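You operate a simulated robot arm through the tools that you are given. There is no shell and no other tool. Be economical: measure what you need, move in short steps, check, and stop when the job is done.

The job below is to be done with a simulated two-armed robot. You get a single attempt, and the scene is never put back.

JOB
Hold the green lantern on the long counter top steady with one hand and press the green lantern button to switch it on with the other.
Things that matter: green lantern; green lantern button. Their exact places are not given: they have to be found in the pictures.

The check looks at the end state, three seconds after you hand in, the way a careful person would. Anything else that was tipped, shoved, dropped, spilled or broken makes it a failure.

ROBOT AND FRAMES
Two 6-joint arms with two-finger parallel grippers on one trunk, on a base that drives. Base frame: it is fixed to the floor where the robot stands at the start and does not move with it; the origin is under the middle of the robot, x ahead of it, y to its left, z up; the surface under the hand at the start is at about z = 83. Units: cm, degrees, N and s.
The left shoulder is at the start at [28, 18.5, 113], the right one opposite. With the tool pointing down near the work surface each hand reaches from about 54 to 92 cm from the robot's upright axis, wherever it stands, measured 20 degrees to its own side. Places, roughly: green lantern button [80, 0, 90]. Payload 1.57 kg a hand.
The tool frame of a hand sits at the grasp point between the pads (the TCP): z along the fingers, y along the line on which they close. The tips reach 3 cm beyond it. Largest opening 8 cm; finger width 1.7, thickness 1.2; the body of the gripper, 4 by 8.2 cm, starts 8 cm behind the TCP.
Orientation is told as [roll, pitch, yaw] about the base's x, y, z axes, in that order, counted from this pose: with the fingers straight down and closing along the base's y, the tool's x points along the base's -x, its y along +y and its z along -z.

CONTROLS
- The arms move only by the tool servo_tool. It takes "left_motion", "right_motion" or both (then of equal length, played together; a hand with none holds still); each is a list of rows, each a list of 3 entries, a list of its own where there are three numbers: the turn, a rotation vector about the base's x, y, z in degrees, then the shift along the base's x, y, z in cm, then the opening, from 0 (shut) to 1 (fully open). In form: [[[wx, wy, wz], [dx, dy, dz], fingers], ...]. A call has 1 to 12 rows; each row shifts and turns the commanded pose from where the row before left it. Rows are played at 5 a second. More than 5 cm and 8.6 degrees between two rows, or a gripper value outside its range, and nothing of the call is played. Where a pose cannot be reached the arm comes as near as it can. A force on the tool above 40 N (or 10 N above the force at the start of the call, whichever is more), or a blocked arm, ends the call early, and 0.2 s more pass. The fingers move at their own pace (about 15.3 cm/s each) and stop on an object; they squeeze with about 22 N. The grip force told is the motor's: it shows also when the fingers shut on nothing. Time passes only in rows, and 0.2 s behind the last, so rows that do not move let the fingers close. The reply holds the time, the measured pose of the TCP, the force on the tool along the base axes, the opening and the grip force, in the units named above and with some noise, with the torque about the TCP (base axes, N m) and any sound that the robot's microphone picked up, and new pictures: "pictures" is both (left out), scene, wrist or none (wrist: the cameras of the hands that moved).
- Cameras (640 x 400 px; columns grow to the right, rows downward): "scene" is now at [24.26, -0.63, 157.78]; the picture's right is [-0.10, -1.00, 0.00], its down [-0.69, 0.07, -0.73] and it looks along [0.72, -0.07, -0.69] (base axes); focal length 276 px, centre (320, 200). "left" rides on the left gripper at [7.2, 0.7, -12.2] in its tool frame; the picture's right is [-0.09, 1.00, 0.00], its down [-0.84, -0.08, -0.54] and it looks along [-0.54, -0.05, 0.84] (tool axes); focal length 238 px, centre (320, 200). "right" rides on the right gripper at [7.2, -0.7, -12.2] in its tool frame; the picture's right is [0.09, 1.00, 0.00], its down [-0.84, 0.08, -0.54] and it looks along [-0.54, 0.05, 0.84] (tool axes); focal length 238 px, centre (320, 200).
- move_column(by): slides the trunk up (or, below 0, down) by that many cm; the arms and the scene camera ride with it, the base frame stays. It gives what a move gives, with no picture.
- roll_base(legs): drives the robot by 1 to 6 legs, each [ahead, turn to the left] in cm and degrees, along the robot's own axes; the way and the turn of a leg run together, so that a leg with both is an arc; at most 150 cm and 180 degrees a leg. The arms and the cameras ride along, it lands a little off, and it stops where it bumps. It gives what a move gives, and a new picture of the scene camera.
- head_to(pan, tilt): turns the head with the scene camera to pan (to the left, within 86 degrees either way) and tilt (down, from -29 to 69), counted from straight ahead of the robot. It gives what a move gives, and a new picture of the scene camera.
- pixel_to_xyz(camera, pixels): for up to 12 pixels [column, row] of the newest picture of that camera ("zoom" is the newest enlarged one), the place [x, y, z] in the base frame of the surface seen there, good to about 0.2 cm. No time passes.
- enlarge(camera, box): a new picture of the part [left, top, right, bottom] of that camera's present view, enlarged. No time passes.
- hand_in(): hands the job in; it is judged then, once.

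Keep the steps short. Do not move on a guess: measure, check each grasp and each placing, and mend mistakes. In all there are 80 turns and 260 pictures (those below and enlarged ones count). Leave the grippers open and the arms clear of the work at the hand-in unless told otherwise, and finish with a single line.

The tools are called after "Request:" as a command line: name --argument value ..., lists and objects as JSON in quotes. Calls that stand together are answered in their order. servo_tool: Moves the arms, as the interface text tells. Its arguments: {"type":"object","properties":{"left_motion":{"type":"array","items":{"type":"array"}},"right_motion":{"type":"array","items":{"type":"array"}},"pictures":{"type":"string","enum":["both","scene","wrist","none"]}},"required":[]} The other tools are called the same way: move_column (by) slides the trunk up or down; roll_base (legs) drives the base; head_to (pan, tilt) turns the head that bears the scene camera; pixel_to_xyz (camera, pixels) gives the place of the surface under pixels of a picture; enlarge (camera, box) takes an enlarged picture of a part of a camera's view; hand_in () hands the job in.

At the start:

```text
time_s: 0.0
left_tool_pos: [51.62, 27.42, 125.74]
left_tcp_rot: [0.0, 0.1, 0.0]
left_force: [-0.1, 0.8, 0.0]
left_ft_torque: [0.01, 0.01, 0.01]
left_gripper_width: 8.0
left_grip_force: 0.1
right_tool_pos: [56.22, -23.71, 124.41]
right_tcp_rot: [0.0, 0.0, 0.0]
right_force: [-0.7, -0.2, 1.0]
right_ft_torque: [-0.04, -0.02, -0.03]
right_gripper_width: 8.0
right_grip_force: 0.0
trunk travel left (down, up): [-82.5, 16.5]
robot x, y, heading: [0.35, -0.09, 0.1]
head pan, tilt: [-5.5, 43.5]
```

scene: 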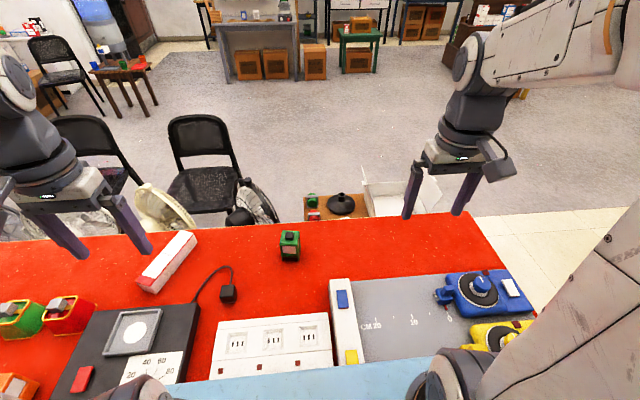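
right: 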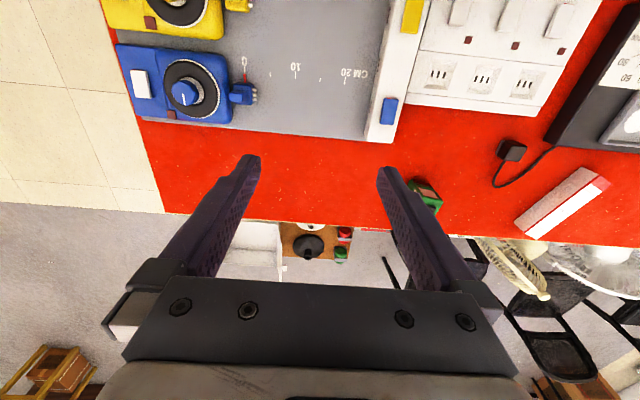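
left: 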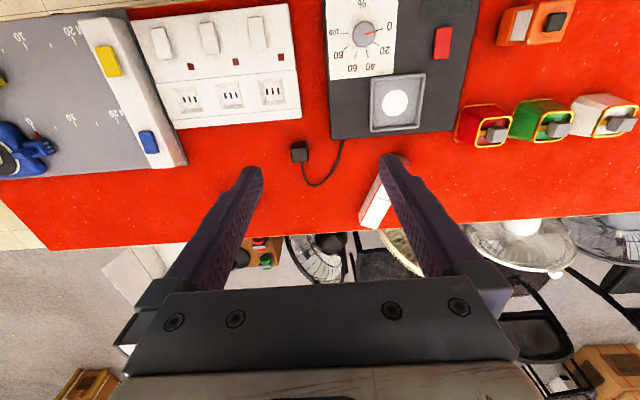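

I see a small green object at about (290,245) in the scene. I'll enlarge it and the other green items to identify the lantern.

Request:
enlarge --camera "scene" --box '[250, 215, 330, 275]'

Request:
enlarge --camera "scene" --box '[0, 270, 120, 345]'

Request:
pixel_to_xyz --camera "scene" --pixels '[[290, 236], [290, 245], [290, 254], [290, 265], [20, 320], [310, 250], [270, 250]]'

```text
6.67 times, centred on (290, 245) of scene
```

zoom: 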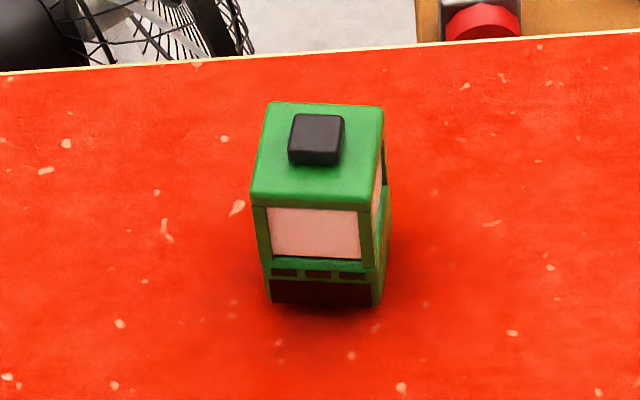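

```text
5.33 times, centred on (60, 308) of scene
```

zoom: 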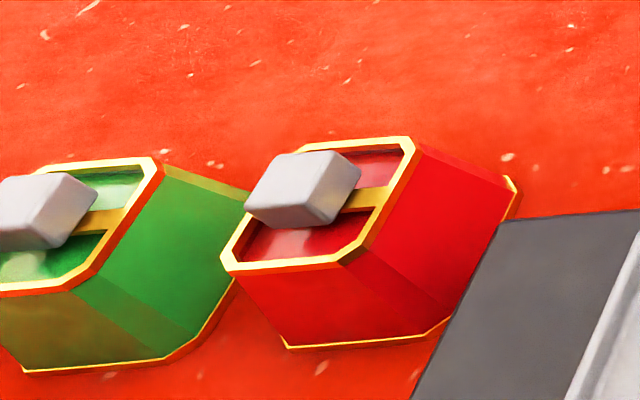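

```text
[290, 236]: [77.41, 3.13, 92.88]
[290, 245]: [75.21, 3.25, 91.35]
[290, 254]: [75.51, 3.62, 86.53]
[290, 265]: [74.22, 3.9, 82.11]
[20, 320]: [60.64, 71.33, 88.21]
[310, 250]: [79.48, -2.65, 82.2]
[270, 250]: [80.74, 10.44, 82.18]
```

The object at (290,245) is the lantern: its top has a black button and it stands clear of everything else. I'll measure its edges in an enlarged view.

Request:
enlarge --camera "scene" --box '[250, 215, 330, 265]'

Request:
pixel_to_xyz --camera "scene" --pixels '[[240, 320], [300, 320], [228, 285], [345, 285], [165, 260], [290, 310], [228, 295], [270, 318]]'

```text
8.00 times, centred on (290, 240) of scene
```

zoom: 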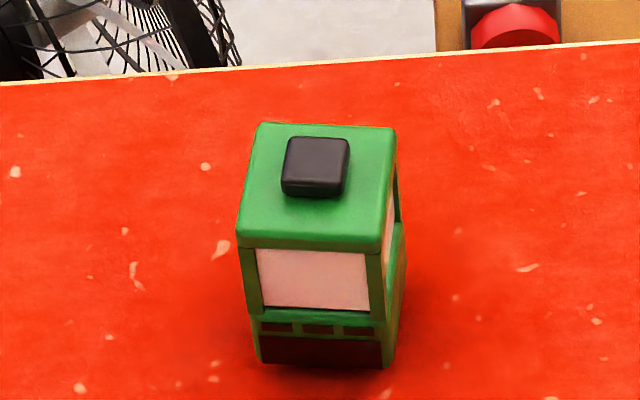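

```text
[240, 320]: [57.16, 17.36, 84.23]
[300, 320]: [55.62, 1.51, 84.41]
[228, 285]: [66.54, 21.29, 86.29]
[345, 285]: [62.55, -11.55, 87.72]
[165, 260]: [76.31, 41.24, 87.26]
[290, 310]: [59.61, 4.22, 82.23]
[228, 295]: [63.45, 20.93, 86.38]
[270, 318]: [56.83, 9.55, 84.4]
```

Next: the corners of the lantern's top, its base, and the button in this zoom.

Request:
pixel_to_xyz --camera "zoom" --pixels '[[262, 130], [390, 134], [243, 238], [376, 242], [290, 145], [343, 145], [288, 178], [340, 180], [315, 160], [262, 350], [385, 352], [401, 270]]'

```text
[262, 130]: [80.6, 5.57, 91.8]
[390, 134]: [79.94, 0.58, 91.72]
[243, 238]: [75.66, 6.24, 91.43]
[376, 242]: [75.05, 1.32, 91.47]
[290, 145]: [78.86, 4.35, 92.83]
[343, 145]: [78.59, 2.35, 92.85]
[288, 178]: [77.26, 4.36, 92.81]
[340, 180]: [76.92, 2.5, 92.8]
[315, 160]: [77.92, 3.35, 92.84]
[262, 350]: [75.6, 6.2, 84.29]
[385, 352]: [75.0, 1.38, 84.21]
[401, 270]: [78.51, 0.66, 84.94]
```

The lantern is about 5 × 5 cm, centred at (77.8, 3.4), yawed about -7°, with its top at 91.6. The button is at (77.9, 3.4, 92.8). The left hand will come from the robot's side, tilted 45° with the fingers closing along the lantern's y, so that the top stays free. First I'll go to a point well above and behind it.

Request:
servo_tool --left_motion '[[[0, -7.5, 0], [2, -2.5, -2.3], 1], [[0, -7.5, 0], [2, -2.5, -2.3], 1], [[0, -7.5, 0], [2, -2.5, -2.3], 1], [[0, -7.5, 0], [2, -2.5, -2.3], 1], [[0, -7.5, 0], [2, -2.5, -2.3], 1], [[0, -7.5, 0], [2, -2.5, -2.3], 1], [[0, 0, -7], [2, -2.5, -2.3], 1], [[0, 0, 0], [2, -2.5, -2.3], 1], [[0, 0, 0], [1.8, -3, -2.3], 1], [[0, 0, 0], [0, 0, 0], 1]]' --pictures "both"

```text
time_s: 2.2
left_tool_pos: [69.91, 7.62, 107.96]
left_tcp_rot: [3.9, -37.2, -7.1]
left_force: [0.5, -0.5, 0.1]
left_ft_torque: [0.0, -0.01, 0.0]
left_gripper_width: 8.04
left_grip_force: 0.1
left hand out of reach, approached as far as the arm can: row 4, 5, 6
right_tool_pos: [56.04, -23.78, 124.27]
right_tcp_rot: [0.0, 0.0, 0.0]
right_force: [-0.8, -0.1, 1.2]
right_ft_torque: [0.04, 0.01, -0.01]
right_gripper_width: 8.02
right_grip_force: 0.0
trunk travel left (down, up): [-82.5, 16.5]
robot x, y, heading: [-0.05, 0.12, 0.2]
head pan, tilt: [-5.5, 43.5]
```

scene: 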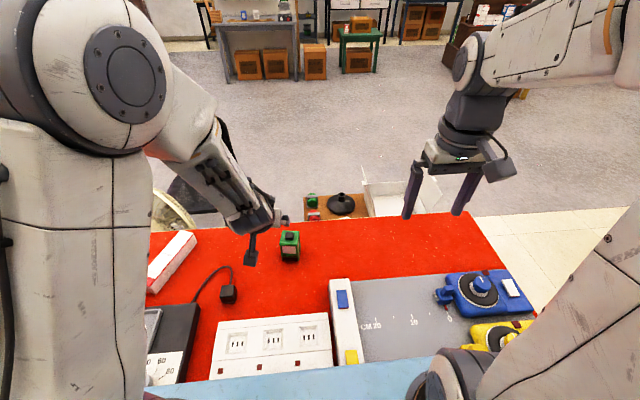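
left: 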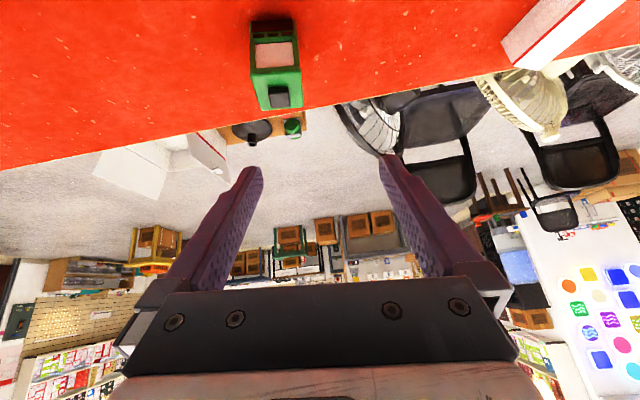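

The tool is tilted 37° with a slight roll. I'll correct the roll, take the tilt to about 40°, and lower to the pre-grasp point (70.8, 4.3, 96).

Request:
servo_tool --left_motion '[[[-3.5, -2.6, -2.3], [0.3, -1.1, -3], 1], [[0, 0, 0], [0.3, -1.1, -3], 1], [[0, 0, 0], [0.3, -1.1, -3], 1], [[0, 0, 0], [0, 0, 0], 1]]' --pictures "both"

```text
time_s: 3.2
left_tool_pos: [71.99, 3.2, 100.4]
left_tcp_rot: [0.9, -39.8, -7.4]
left_force: [0.3, -0.1, 0.4]
left_ft_torque: [0.04, -0.01, -0.02]
left_gripper_width: 8.0
left_grip_force: 0.0
left hand out of reach, approached as far as the arm can: row 2, 3
right_tool_pos: [56.19, -23.68, 124.32]
right_tcp_rot: [0.1, 0.0, 0.0]
right_force: [0.8, 0.0, 0.1]
right_ft_torque: [0.02, 0.03, -0.01]
right_gripper_width: 7.99
right_grip_force: 0.0
trunk travel left (down, up): [-82.5, 16.5]
robot x, y, heading: [0.33, 0.01, -0.2]
head pan, tilt: [-5.5, 43.5]
```

scene: 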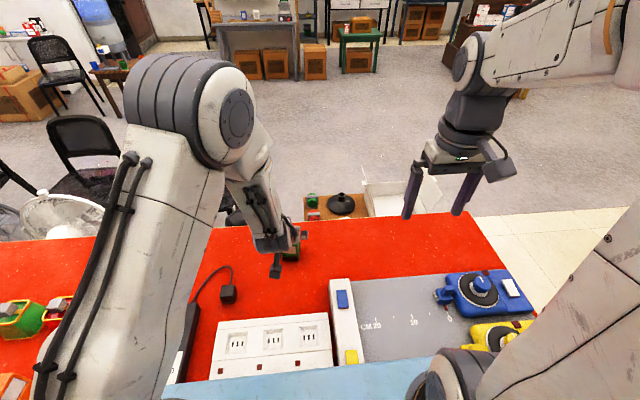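
left: 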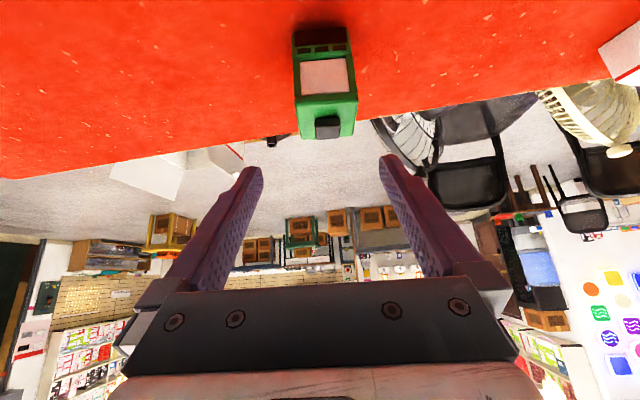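

The wrist is too close in for the tilted pose, so rows 2 and 3 could not be reached. Backing the base 8 cm moves the hand away from the lantern and gives the arm room.

Request:
roll_base --legs '[[-8, 0]]'

```text
time_s: 4.3
left_tool_pos: [63.9, 3.14, 100.43]
left_tcp_rot: [0.8, -39.8, -7.4]
left_force: [-0.5, -0.2, 0.1]
left_ft_torque: [0.01, 0.03, 0.03]
left_gripper_width: 8.02
left_grip_force: 0.1
right_tool_pos: [48.21, -23.68, 124.39]
right_tcp_rot: [0.1, -0.1, 0.1]
right_force: [0.3, 1.0, -0.4]
right_ft_torque: [0.02, 0.02, -0.03]
right_gripper_width: 8.01
right_grip_force: 0.0
trunk travel left (down, up): [-82.5, 16.5]
robot x, y, heading: [-7.9, 0.24, 0.0]
head pan, tilt: [-5.5, 43.5]
```

scene: 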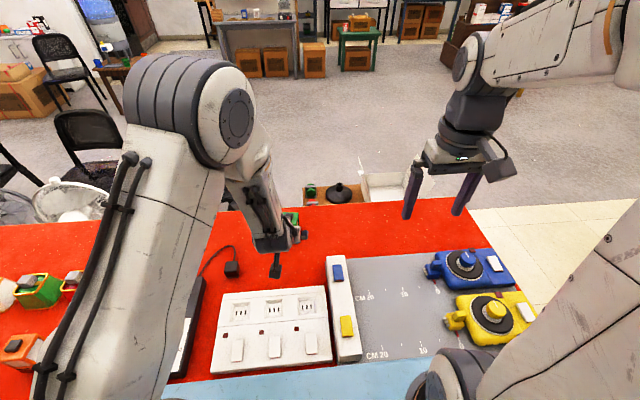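

Now to the pre-grasp point (70.8, 4.2, 96) in short rows.

Request:
servo_tool --left_motion '[[[0, 0, 0], [1.75, 0.28, -0.5], 1], [[0, 0, 0], [1.75, 0.28, -1], 1], [[0, 0, 0], [1.75, 0.28, -1.5], 1], [[0, 0, 0], [1.75, 0.28, -1.5], 1], [[0, 0, 0], [0, 0, 0], 1]]' --pictures "both"

```text
time_s: 5.5
left_tool_pos: [71.09, 4.38, 95.85]
left_tcp_rot: [0.8, -39.8, -7.3]
left_force: [0.7, -0.6, -1.2]
left_ft_torque: [0.03, 0.02, 0.01]
left_gripper_width: 7.98
left_grip_force: 0.1
right_tool_pos: [48.18, -23.79, 124.31]
right_tcp_rot: [0.0, 0.0, 0.0]
right_force: [0.3, 0.7, 0.4]
right_ft_torque: [0.02, 0.04, -0.02]
right_gripper_width: 7.99
right_grip_force: 0.1
trunk travel left (down, up): [-82.5, 16.5]
robot x, y, heading: [-7.82, -0.1, -0.1]
head pan, tilt: [-5.5, 43.5]
```

scene: 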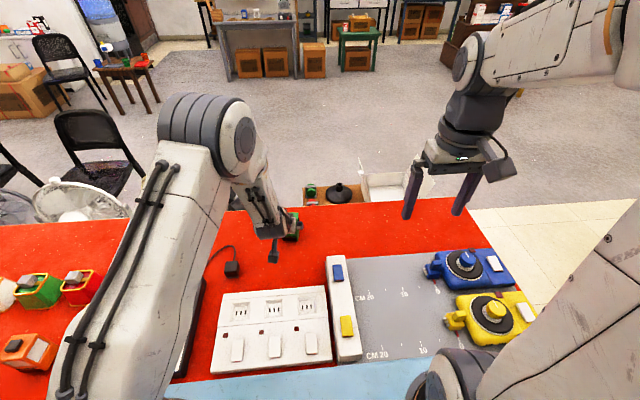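
left: 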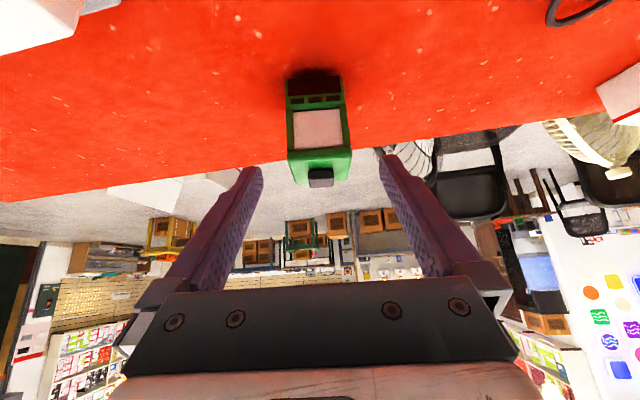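

The pose is reached and the lantern sits centred between the fingers. I'll advance 6 cm along the tool axis and check.

Request:
servo_tool --left_motion '[[[0, 0, 0], [1.27, -0.17, -1.53], 1], [[0, 0, 0], [1.27, -0.17, -1.53], 1], [[0, 0, 0], [1.27, -0.17, -1.53], 1], [[0, 0, 0], [0, 0, 0], 1]]' --pictures "wrist"

Request:
pixel_to_xyz --camera "left" --pixels '[[320, 125], [292, 150], [347, 150]]'

```text
time_s: 6.5
left_tool_pos: [74.69, 3.91, 91.36]
left_tcp_rot: [0.8, -39.8, -7.3]
left_force: [-0.5, 0.5, 0.3]
left_ft_torque: [0.0, 0.03, -0.03]
left_gripper_width: 8.03
left_grip_force: 0.1
right_tool_pos: [48.17, -23.73, 124.27]
right_tcp_rot: [0.0, 0.1, 0.0]
right_force: [0.1, 0.8, 0.0]
right_ft_torque: [0.0, 0.0, -0.02]
right_gripper_width: 8.01
right_grip_force: 0.0
trunk travel left (down, up): [-82.5, 16.5]
robot x, y, heading: [-7.84, -0.13, 0.5]
head pan, tilt: [-5.5, 43.5]
```

left: 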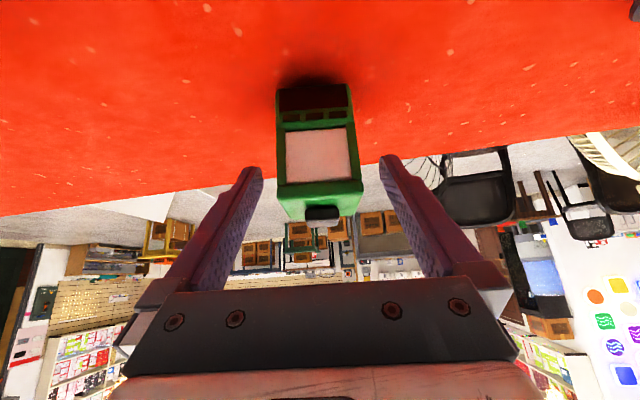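

```text
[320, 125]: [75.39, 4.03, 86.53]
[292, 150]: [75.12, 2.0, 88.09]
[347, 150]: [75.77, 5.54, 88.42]
```

The wrist view agrees with the earlier measurement. I'll advance the remaining 4.6 cm.

Request:
servo_tool --left_motion '[[[0, 0, 0], [1.0, -0.13, -1.2], 1], [[0, 0, 0], [1.0, -0.13, -1.2], 1], [[0, 0, 0], [0.9, -0.13, -1.1], 1], [[0, 0, 0], [0, 0, 0], 1]]' --pictures "both"

```text
time_s: 7.5
left_tool_pos: [77.66, 3.6, 87.93]
left_tcp_rot: [0.8, -39.8, -7.3]
left_force: [0.1, 0.6, -0.7]
left_ft_torque: [0.0, 0.0, 0.04]
left_gripper_width: 7.99
left_grip_force: 0.1
right_tool_pos: [48.15, -23.76, 124.3]
right_tcp_rot: [-0.1, 0.0, 0.0]
right_force: [-0.7, 0.1, -0.2]
right_ft_torque: [-0.02, 0.0, -0.02]
right_gripper_width: 8.02
right_grip_force: 0.2
trunk travel left (down, up): [-82.5, 16.5]
robot x, y, heading: [-8.01, -0.14, 0.3]
head pan, tilt: [-5.5, 43.5]
```

scene: 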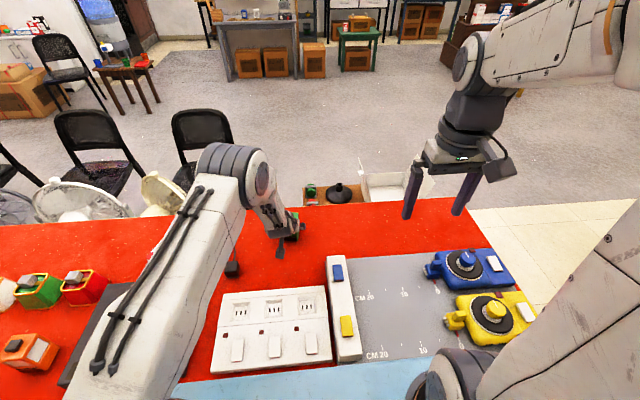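
left: 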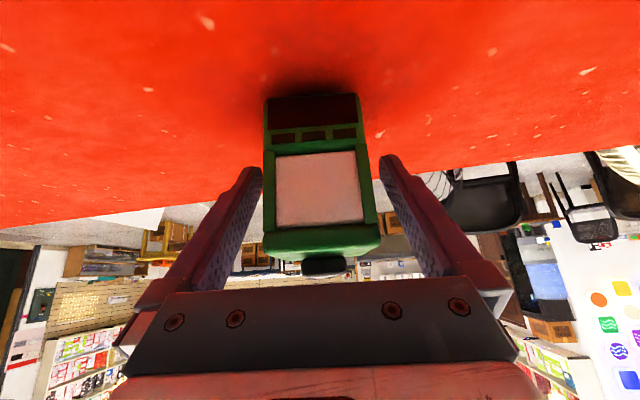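

The lantern is centred (263–380 px) between the pads and there is no contact force. Closing.

Request:
servo_tool --left_motion '[[[0, 0, 0], [0, 0, 0], 0.7], [[0, 0, 0], [0, 0, 0], 0.5], [[0, 0, 0], [0, 0, 0], 0.4], [[0, 0, 0], [0, 0, 0], 0.4]]' --pictures "wrist"

```text
time_s: 8.5
left_tool_pos: [77.77, 3.41, 87.99]
left_tcp_rot: [0.8, -39.8, -7.4]
left_force: [-0.2, -1.4, 1.5]
left_ft_torque: [-0.23, -0.06, 0.0]
left_gripper_width: 5.59
left_grip_force: 21.6
right_tool_pos: [48.21, -23.59, 124.44]
right_tcp_rot: [0.0, 0.0, 0.0]
right_force: [1.3, 0.0, 0.3]
right_ft_torque: [-0.01, 0.01, -0.03]
right_gripper_width: 7.99
right_grip_force: 0.1
trunk travel left (down, up): [-82.5, 16.5]
robot x, y, heading: [-7.91, -0.1, -0.2]
head pan, tilt: [-5.5, 43.5]
```

left: 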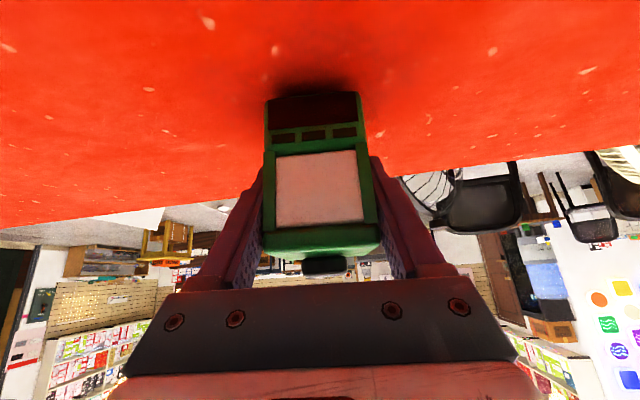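

The lantern is gripped (5.6 cm, 21.6 N). Next, the right hand: fingers shut, rolled 20° so that its body leans to the right, clear of the left wrist. First it goes to a point right of the lantern and high up.

Request:
servo_tool --right_motion '[[[5, 0, 0], [3.5, 0.7, -1.5], 0.5], [[5, 0, 0], [3.5, 0.7, -1.5], 0], [[5, 0, 0], [3.5, 0.7, -1.5], 0], [[5, 0, 0], [3.5, 0.7, -1.5], 0], [[0, 0, 0], [3.5, 2, -1.5], 0], [[0, 0, 0], [3.5, 2, -1.5], 0], [[0, 0, 0], [3.5, 2, -1.5], 0], [[0, 0, 0], [3.5, 2, -1.5], 0], [[0, 0, 0], [0, 0, 0], 0]]' --pictures "both"

```text
time_s: 10.5
left_tool_pos: [77.72, 3.43, 87.85]
left_tcp_rot: [0.7, -40.0, -7.3]
left_force: [0.2, 1.3, 3.0]
left_ft_torque: [-0.02, 0.02, 0.0]
left_gripper_width: 5.6
left_grip_force: 21.8
right_tool_pos: [76.14, -12.86, 112.35]
right_tcp_rot: [20.0, 0.0, -0.1]
right_force: [1.0, 0.0, 0.7]
right_ft_torque: [0.01, -0.01, -0.01]
right_gripper_width: 0.0
right_grip_force: 21.8
trunk travel left (down, up): [-82.5, 16.5]
robot x, y, heading: [-7.77, 0.14, -0.0]
head pan, tilt: [-5.5, 43.5]
```

scene: 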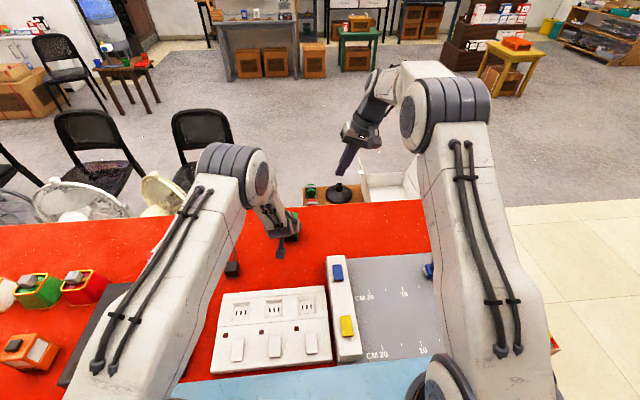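
right: 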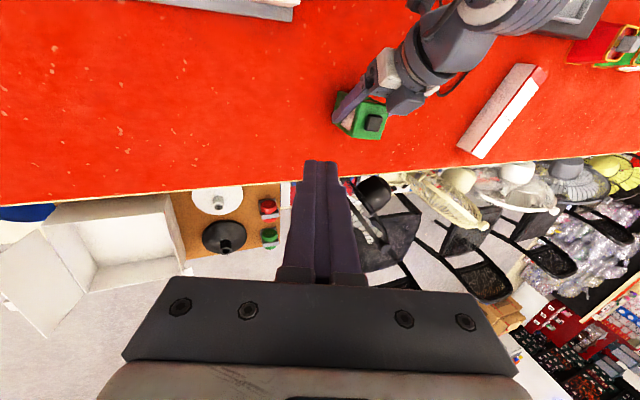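

The right hand is clear and the button is visible in its camera at (375,123). I'll re-measure the button from there.

Request:
enlarge --camera "right" --box '[320, 75, 440, 150]'

Request:
pixel_to_xyz --camera "right" --pixels '[[370, 122], [375, 120], [375, 124], [379, 124], [352, 133]]'

```text
5.33 times, centred on (380, 112) of right
```

zoom: 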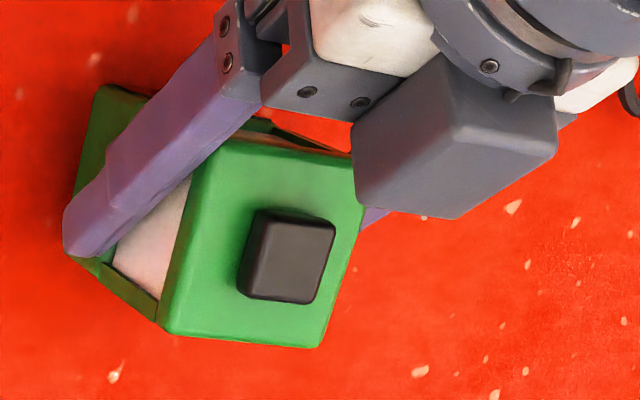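

```text
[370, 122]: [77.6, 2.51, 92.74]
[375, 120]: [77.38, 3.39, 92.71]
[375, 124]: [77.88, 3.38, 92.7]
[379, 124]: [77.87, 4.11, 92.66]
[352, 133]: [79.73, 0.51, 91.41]
```

A grey block of the left gripper shows near the lantern top at zoom (450,140). I'll measure how high and how close it is to the button.

Request:
pixel_to_xyz --camera "zoom" --pixels '[[370, 195], [450, 205], [460, 135], [440, 70], [545, 150], [365, 140], [285, 260], [310, 95], [380, 30], [325, 265], [255, 225]]'

```text
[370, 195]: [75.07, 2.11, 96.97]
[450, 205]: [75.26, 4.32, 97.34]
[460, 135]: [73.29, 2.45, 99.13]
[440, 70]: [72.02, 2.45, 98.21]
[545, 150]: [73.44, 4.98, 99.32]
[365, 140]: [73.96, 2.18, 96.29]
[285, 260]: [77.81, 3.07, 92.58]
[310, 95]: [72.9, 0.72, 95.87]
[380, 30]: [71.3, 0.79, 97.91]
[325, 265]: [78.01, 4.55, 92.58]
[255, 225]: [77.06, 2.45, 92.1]
```

The block's front is at x≈75.2 and the finger's near edge will be at 77.2, so it clears by about 2 cm. I'll move above the button (TCP 78.1, 3.0, 102).

Request:
servo_tool --right_motion '[[[0, 0, 0], [1, 2.65, -1.7], 0], [[0, 0, 0], [1, 2.65, -1.7], 0], [[0, 0, 0], [0, 2.65, -1.7], 0], [[0, 0, 0], [0, 2.65, -1.7], 0], [[0, 0, 0], [0, 2.65, -1.7], 0], [[0, 0, 0], [0, 2.65, -1.7], 0], [[0, 0, 0], [0, 0, 0], 0]]' --pictures "both"

```text
time_s: 12.1
left_tool_pos: [77.71, 3.56, 87.9]
left_tcp_rot: [0.9, -39.8, -7.4]
left_force: [-0.4, -1.7, 2.5]
left_ft_torque: [-0.21, -0.05, -0.03]
left_gripper_width: 5.58
left_grip_force: 21.7
right_tool_pos: [78.07, 3.04, 102.04]
right_tcp_rot: [20.1, -0.1, 0.0]
right_force: [-0.7, 0.0, 0.1]
right_ft_torque: [0.01, -0.05, -0.01]
right_gripper_width: 0.0
right_grip_force: 21.6
trunk travel left (down, up): [-82.5, 16.5]
robot x, y, heading: [-7.96, -0.15, 0.1]
head pan, tilt: [-5.5, 43.5]
```

scene: 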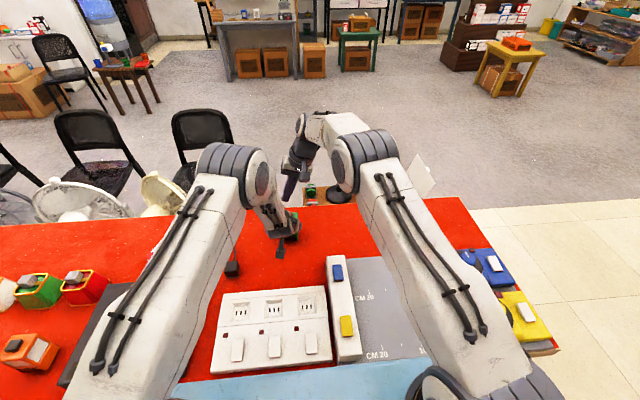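
right: 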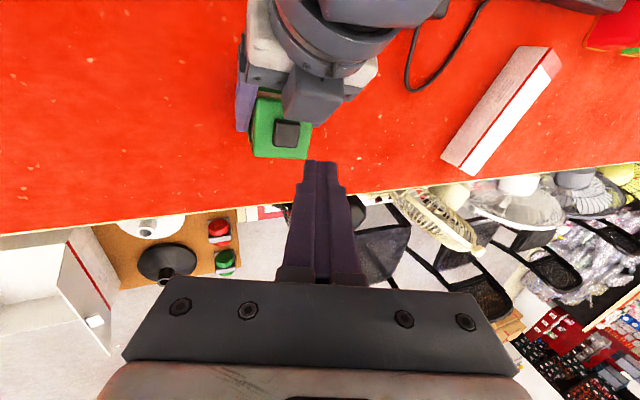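

The hand is above the button. I'll lower it to just above contact (TCP z≈97).

Request:
servo_tool --right_motion '[[[0, 0, 0], [0, 0, -1.7], 0], [[0, 0, 0], [0, 0, -1.7], 0], [[0, 0, 0], [0, 0, -1.6], 0], [[0, 0, 0], [0, 0, 0], 0]]' --pictures "wrist"

Request:
enlarge --camera "right" --box '[240, 80, 400, 180]'

```text
time_s: 13.1
left_tool_pos: [77.8, 3.31, 87.86]
left_tcp_rot: [0.8, -39.8, -7.3]
left_force: [-0.4, -2.1, 3.0]
left_ft_torque: [-0.25, -0.05, 0.0]
left_gripper_width: 5.58
left_grip_force: 21.7
right_tool_pos: [78.02, 3.07, 97.27]
right_tcp_rot: [20.0, 0.0, 0.1]
right_force: [-0.6, 0.7, -1.2]
right_ft_torque: [0.04, -0.01, -0.01]
right_gripper_width: 0.0
right_grip_force: 21.4
trunk travel left (down, up): [-82.5, 16.5]
robot x, y, heading: [-7.72, 0.04, 0.0]
head pan, tilt: [-5.5, 43.5]
```

right: 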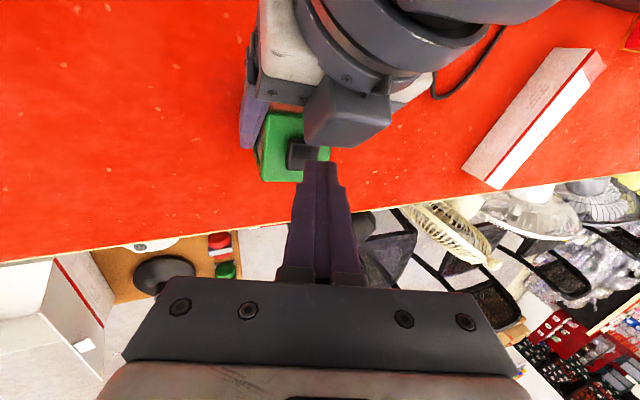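

```text
4.00 times, centred on (320, 130) of right
```

zoom: 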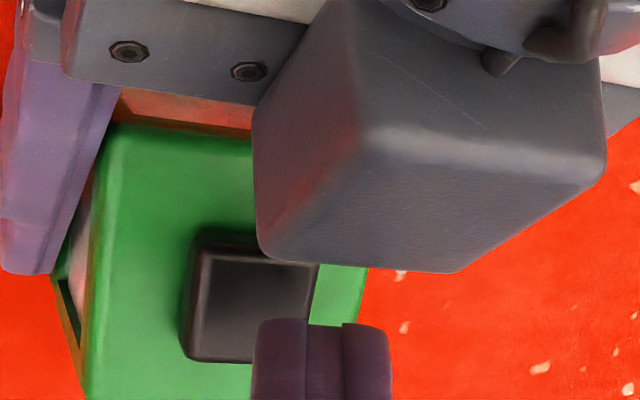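

The tip overlaps the button in x and its left (lowest) edge will land near the button's middle. I'll lower gently, watching force.

Request:
servo_tool --right_motion '[[[0, 0, 0], [0, 0, -0.5], 0], [[0, 0, 0], [0, 0, -0.4], 0], [[0, 0, 0], [0, 0, -0.3], 0], [[0, 0, 0], [0, 0, -0.2], 0], [[0, 0, 0], [0, 0, 0], 0]]' --pictures "wrist"

Request:
enlarge --camera "right" --box '[240, 80, 400, 180]'

```text
time_s: 14.3
left_tool_pos: [77.64, 3.4, 87.87]
left_tcp_rot: [0.8, -39.7, -7.4]
left_force: [0.2, -2.6, 3.8]
left_ft_torque: [-0.27, -0.05, -0.02]
left_gripper_width: 5.61
left_grip_force: 22.0
right_tool_pos: [78.17, 2.99, 95.69]
right_tcp_rot: [19.9, 0.0, 0.1]
right_force: [0.4, 0.1, 1.0]
right_ft_torque: [-0.02, -0.02, 0.0]
right_gripper_width: 0.0
right_grip_force: 21.0
trunk travel left (down, up): [-82.5, 16.5]
robot x, y, heading: [-8.09, 0.16, -0.1]
head pan, tilt: [-5.5, 43.5]
```

right: 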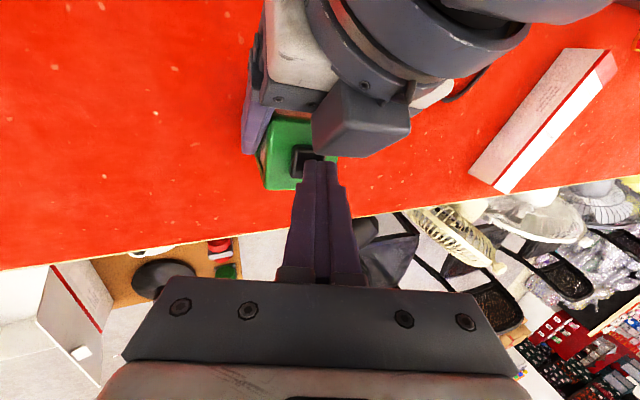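

```text
4.00 times, centred on (320, 130) of right
```

zoom: 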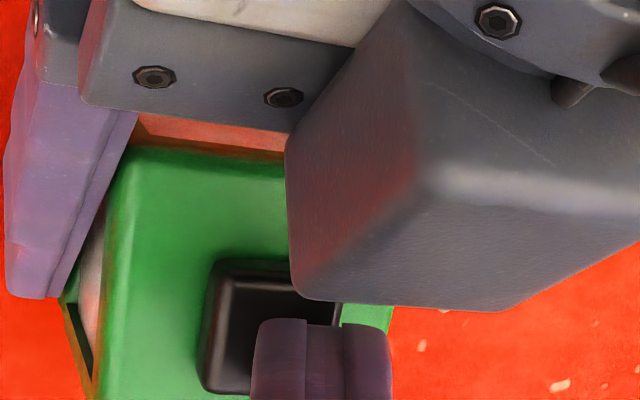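

No force yet at z 95.7. I'll keep lowering in small steps.

Request:
servo_tool --right_motion '[[[0, 0, 0], [0, -0.2, -0.2], 0], [[0, 0, 0], [0, 0, -0.2], 0], [[0, 0, 0], [0, 0, -0.2], 0], [[0, 0, 0], [0, 0, 0], 0]]' --pictures "wrist"

Request:
enlarge --camera "right" --box '[240, 80, 400, 180]'

```text
time_s: 15.3
left_tool_pos: [77.77, 3.52, 87.91]
left_tcp_rot: [0.7, -39.9, -7.3]
left_force: [1.7, -1.9, 0.7]
left_ft_torque: [-0.29, -0.17, 0.01]
left_gripper_width: 5.58
left_grip_force: 22.7
right_tool_pos: [78.18, 2.81, 95.19]
right_tcp_rot: [20.0, -0.1, 0.0]
right_force: [0.0, -0.4, 4.9]
right_ft_torque: [0.01, 0.0, -0.02]
right_gripper_width: 0.0
right_grip_force: 21.3
trunk travel left (down, up): [-82.5, 16.5]
robot x, y, heading: [-7.6, 0.15, 0.1]
head pan, tilt: [-5.5, 43.5]
heard: click
```

right: 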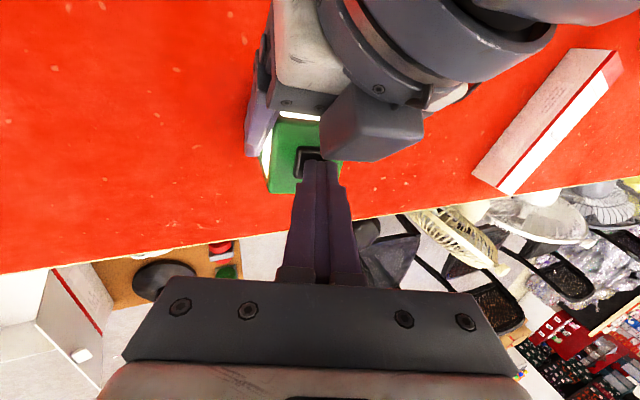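

```text
4.00 times, centred on (320, 130) of right
```

zoom: 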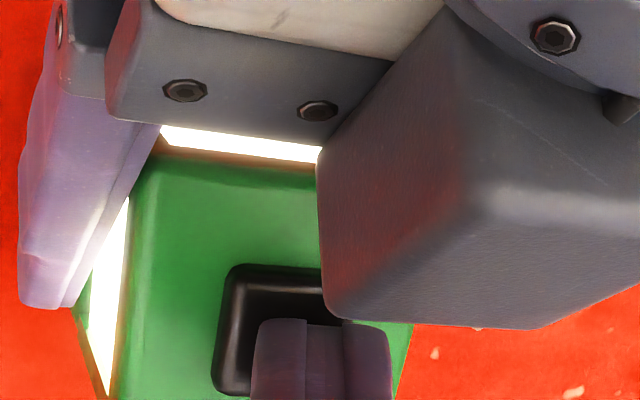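

A click was heard and the panels now glow: the lantern is on. I'll lift the right hand straight up, then away to the right, with the left still holding.

Request:
servo_tool --right_motion '[[[0, 0, 0], [0, 0, 1], 0], [[0, 0, 0], [0, 0, 3], 0], [[0, 0, 0], [0, 0, 3], 0], [[0, 0, 0], [0, -2.5, 2.5], 0], [[0, 0, 0], [0, -3.5, 2], 0], [[0, 0, 0], [-1, -4, 2], 0], [[0, 0, 0], [-1, -4, 2], 0], [[0, 0, 0], [-2, -4, 1], 0], [[0, 0, 0], [0, 0, 0], 1], [[0, 0, 0], [0, 0, 0], 1]]' --pictures "both"

```text
time_s: 17.5
left_tool_pos: [77.69, 3.49, 87.88]
left_tcp_rot: [0.8, -39.9, -7.4]
left_force: [-1.6, 0.2, 3.4]
left_ft_torque: [-0.18, 0.03, -0.05]
left_gripper_width: 5.6
left_grip_force: 21.8
right_tool_pos: [73.93, -15.3, 111.63]
right_tcp_rot: [20.0, 0.0, 0.0]
right_force: [-0.3, -0.2, -0.2]
right_ft_torque: [-0.01, -0.01, 0.02]
right_gripper_width: 8.0
right_grip_force: 0.0
trunk travel left (down, up): [-82.5, 16.5]
robot x, y, heading: [-7.95, -0.19, -0.1]
head pan, tilt: [-5.5, 43.5]
```

scene: 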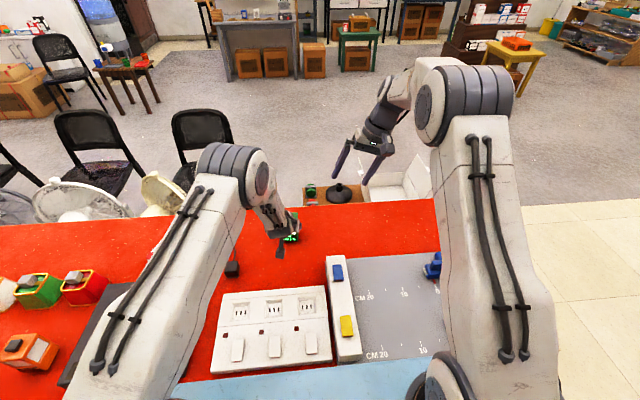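
right: 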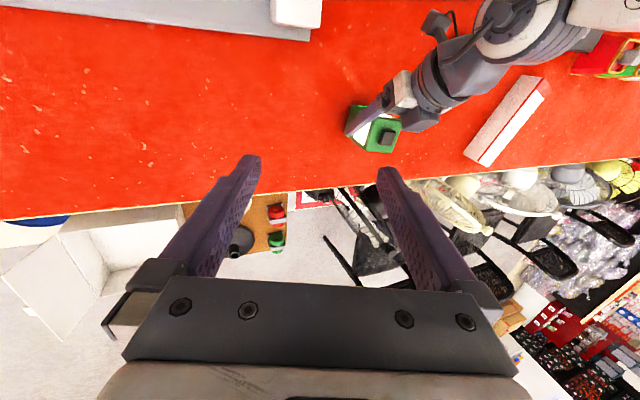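

It stays lit. I'll open the left hand and check for contact before backing out.

Request:
servo_tool --left_motion '[[[0, 0, 0], [0, 0, 0], 0.8], [[0, 0, 0], [0, 0, 0], 1], [[0, 0, 0], [0, 0, 0], 1]]' --pictures "wrist"

```text
time_s: 18.3
left_tool_pos: [77.72, 3.45, 87.86]
left_tcp_rot: [0.9, -39.9, -7.4]
left_force: [-0.6, -0.2, 0.3]
left_ft_torque: [0.02, -0.01, 0.01]
left_gripper_width: 8.01
left_grip_force: 0.1
right_tool_pos: [74.03, -15.28, 111.56]
right_tcp_rot: [20.0, 0.0, 0.0]
right_force: [0.1, -1.0, -0.2]
right_ft_torque: [0.0, 0.0, 0.0]
right_gripper_width: 8.0
right_grip_force: 0.1
trunk travel left (down, up): [-82.5, 16.5]
robot x, y, heading: [-8.19, 0.04, -0.0]
head pan, tilt: [-5.5, 43.5]
```

left: 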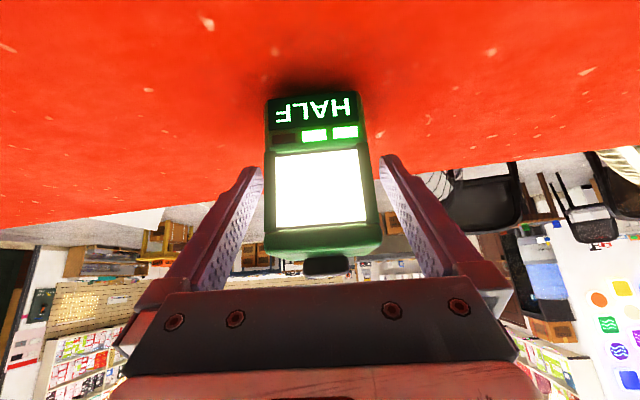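

The fingers are clear and the lantern is on. Its display reads "HALF" with two of three bars lit. The job asks only for on, so I'll leave it. Backing out along the tool axis.

Request:
servo_tool --left_motion '[[[0, 0, 0], [-1.0, 0.12, 1.2], 1], [[0, 0, 0], [-1.6, 0.2, 1.92], 1], [[0, 0, 0], [-1.6, 0.2, 1.92], 1], [[0, 0, 0], [-1.6, 0.2, 1.92], 1], [[0, 0, 0], [-1.6, 0.2, 1.92], 1], [[0, 0, 0], [-1, 1, 3], 1], [[0, 0, 0], [-1, 1.5, 3], 1], [[0, 0, 0], [0, 0, 0], 1]]' --pictures "both"

Request:
enlarge --camera "scene" --box '[240, 190, 340, 270]'

```text
time_s: 20.1
left_tool_pos: [68.11, 6.77, 102.56]
left_tcp_rot: [0.9, -39.8, -7.5]
left_force: [-0.3, -0.1, 0.1]
left_ft_torque: [-0.02, 0.02, -0.03]
left_gripper_width: 8.01
left_grip_force: 0.1
right_tool_pos: [74.1, -15.32, 111.63]
right_tcp_rot: [20.0, 0.0, 0.1]
right_force: [0.0, -0.5, 0.0]
right_ft_torque: [-0.01, -0.02, -0.01]
right_gripper_width: 7.99
right_grip_force: 0.0
trunk travel left (down, up): [-82.5, 16.5]
robot x, y, heading: [-8.12, 0.07, -0.0]
head pan, tilt: [-5.5, 43.5]
```

scene: 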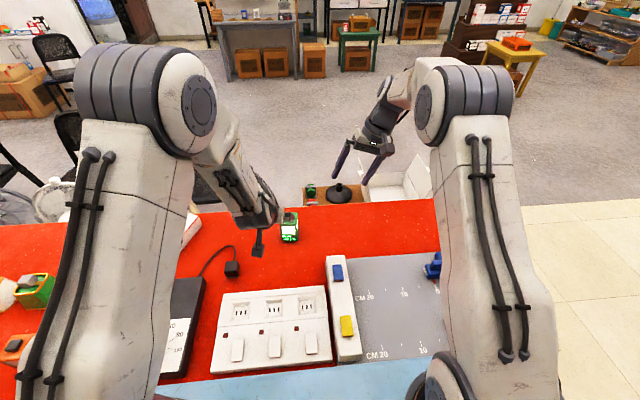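
left: 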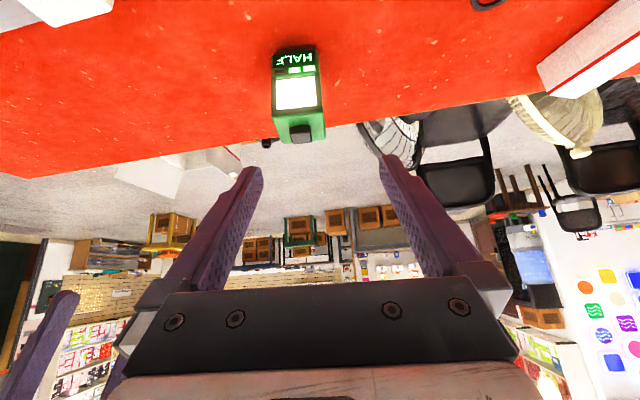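

```text
5.00 times, centred on (290, 230) of scene
```

zoom: 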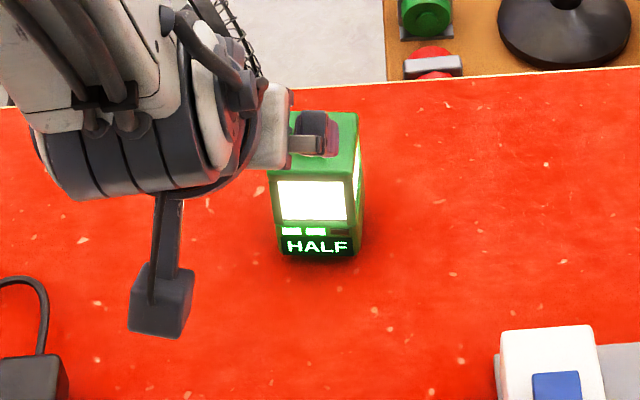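

The lantern stands upright, unmoved and lit, both grippers are open and clear, and nothing else was disturbed. Handing in.

Request:
hand_in

```text
The job is handed in.
```

The green lantern is switched on: I held it with the left hand and pressed its button once with the right, and its display shows "HALF" with two of three bars lit.
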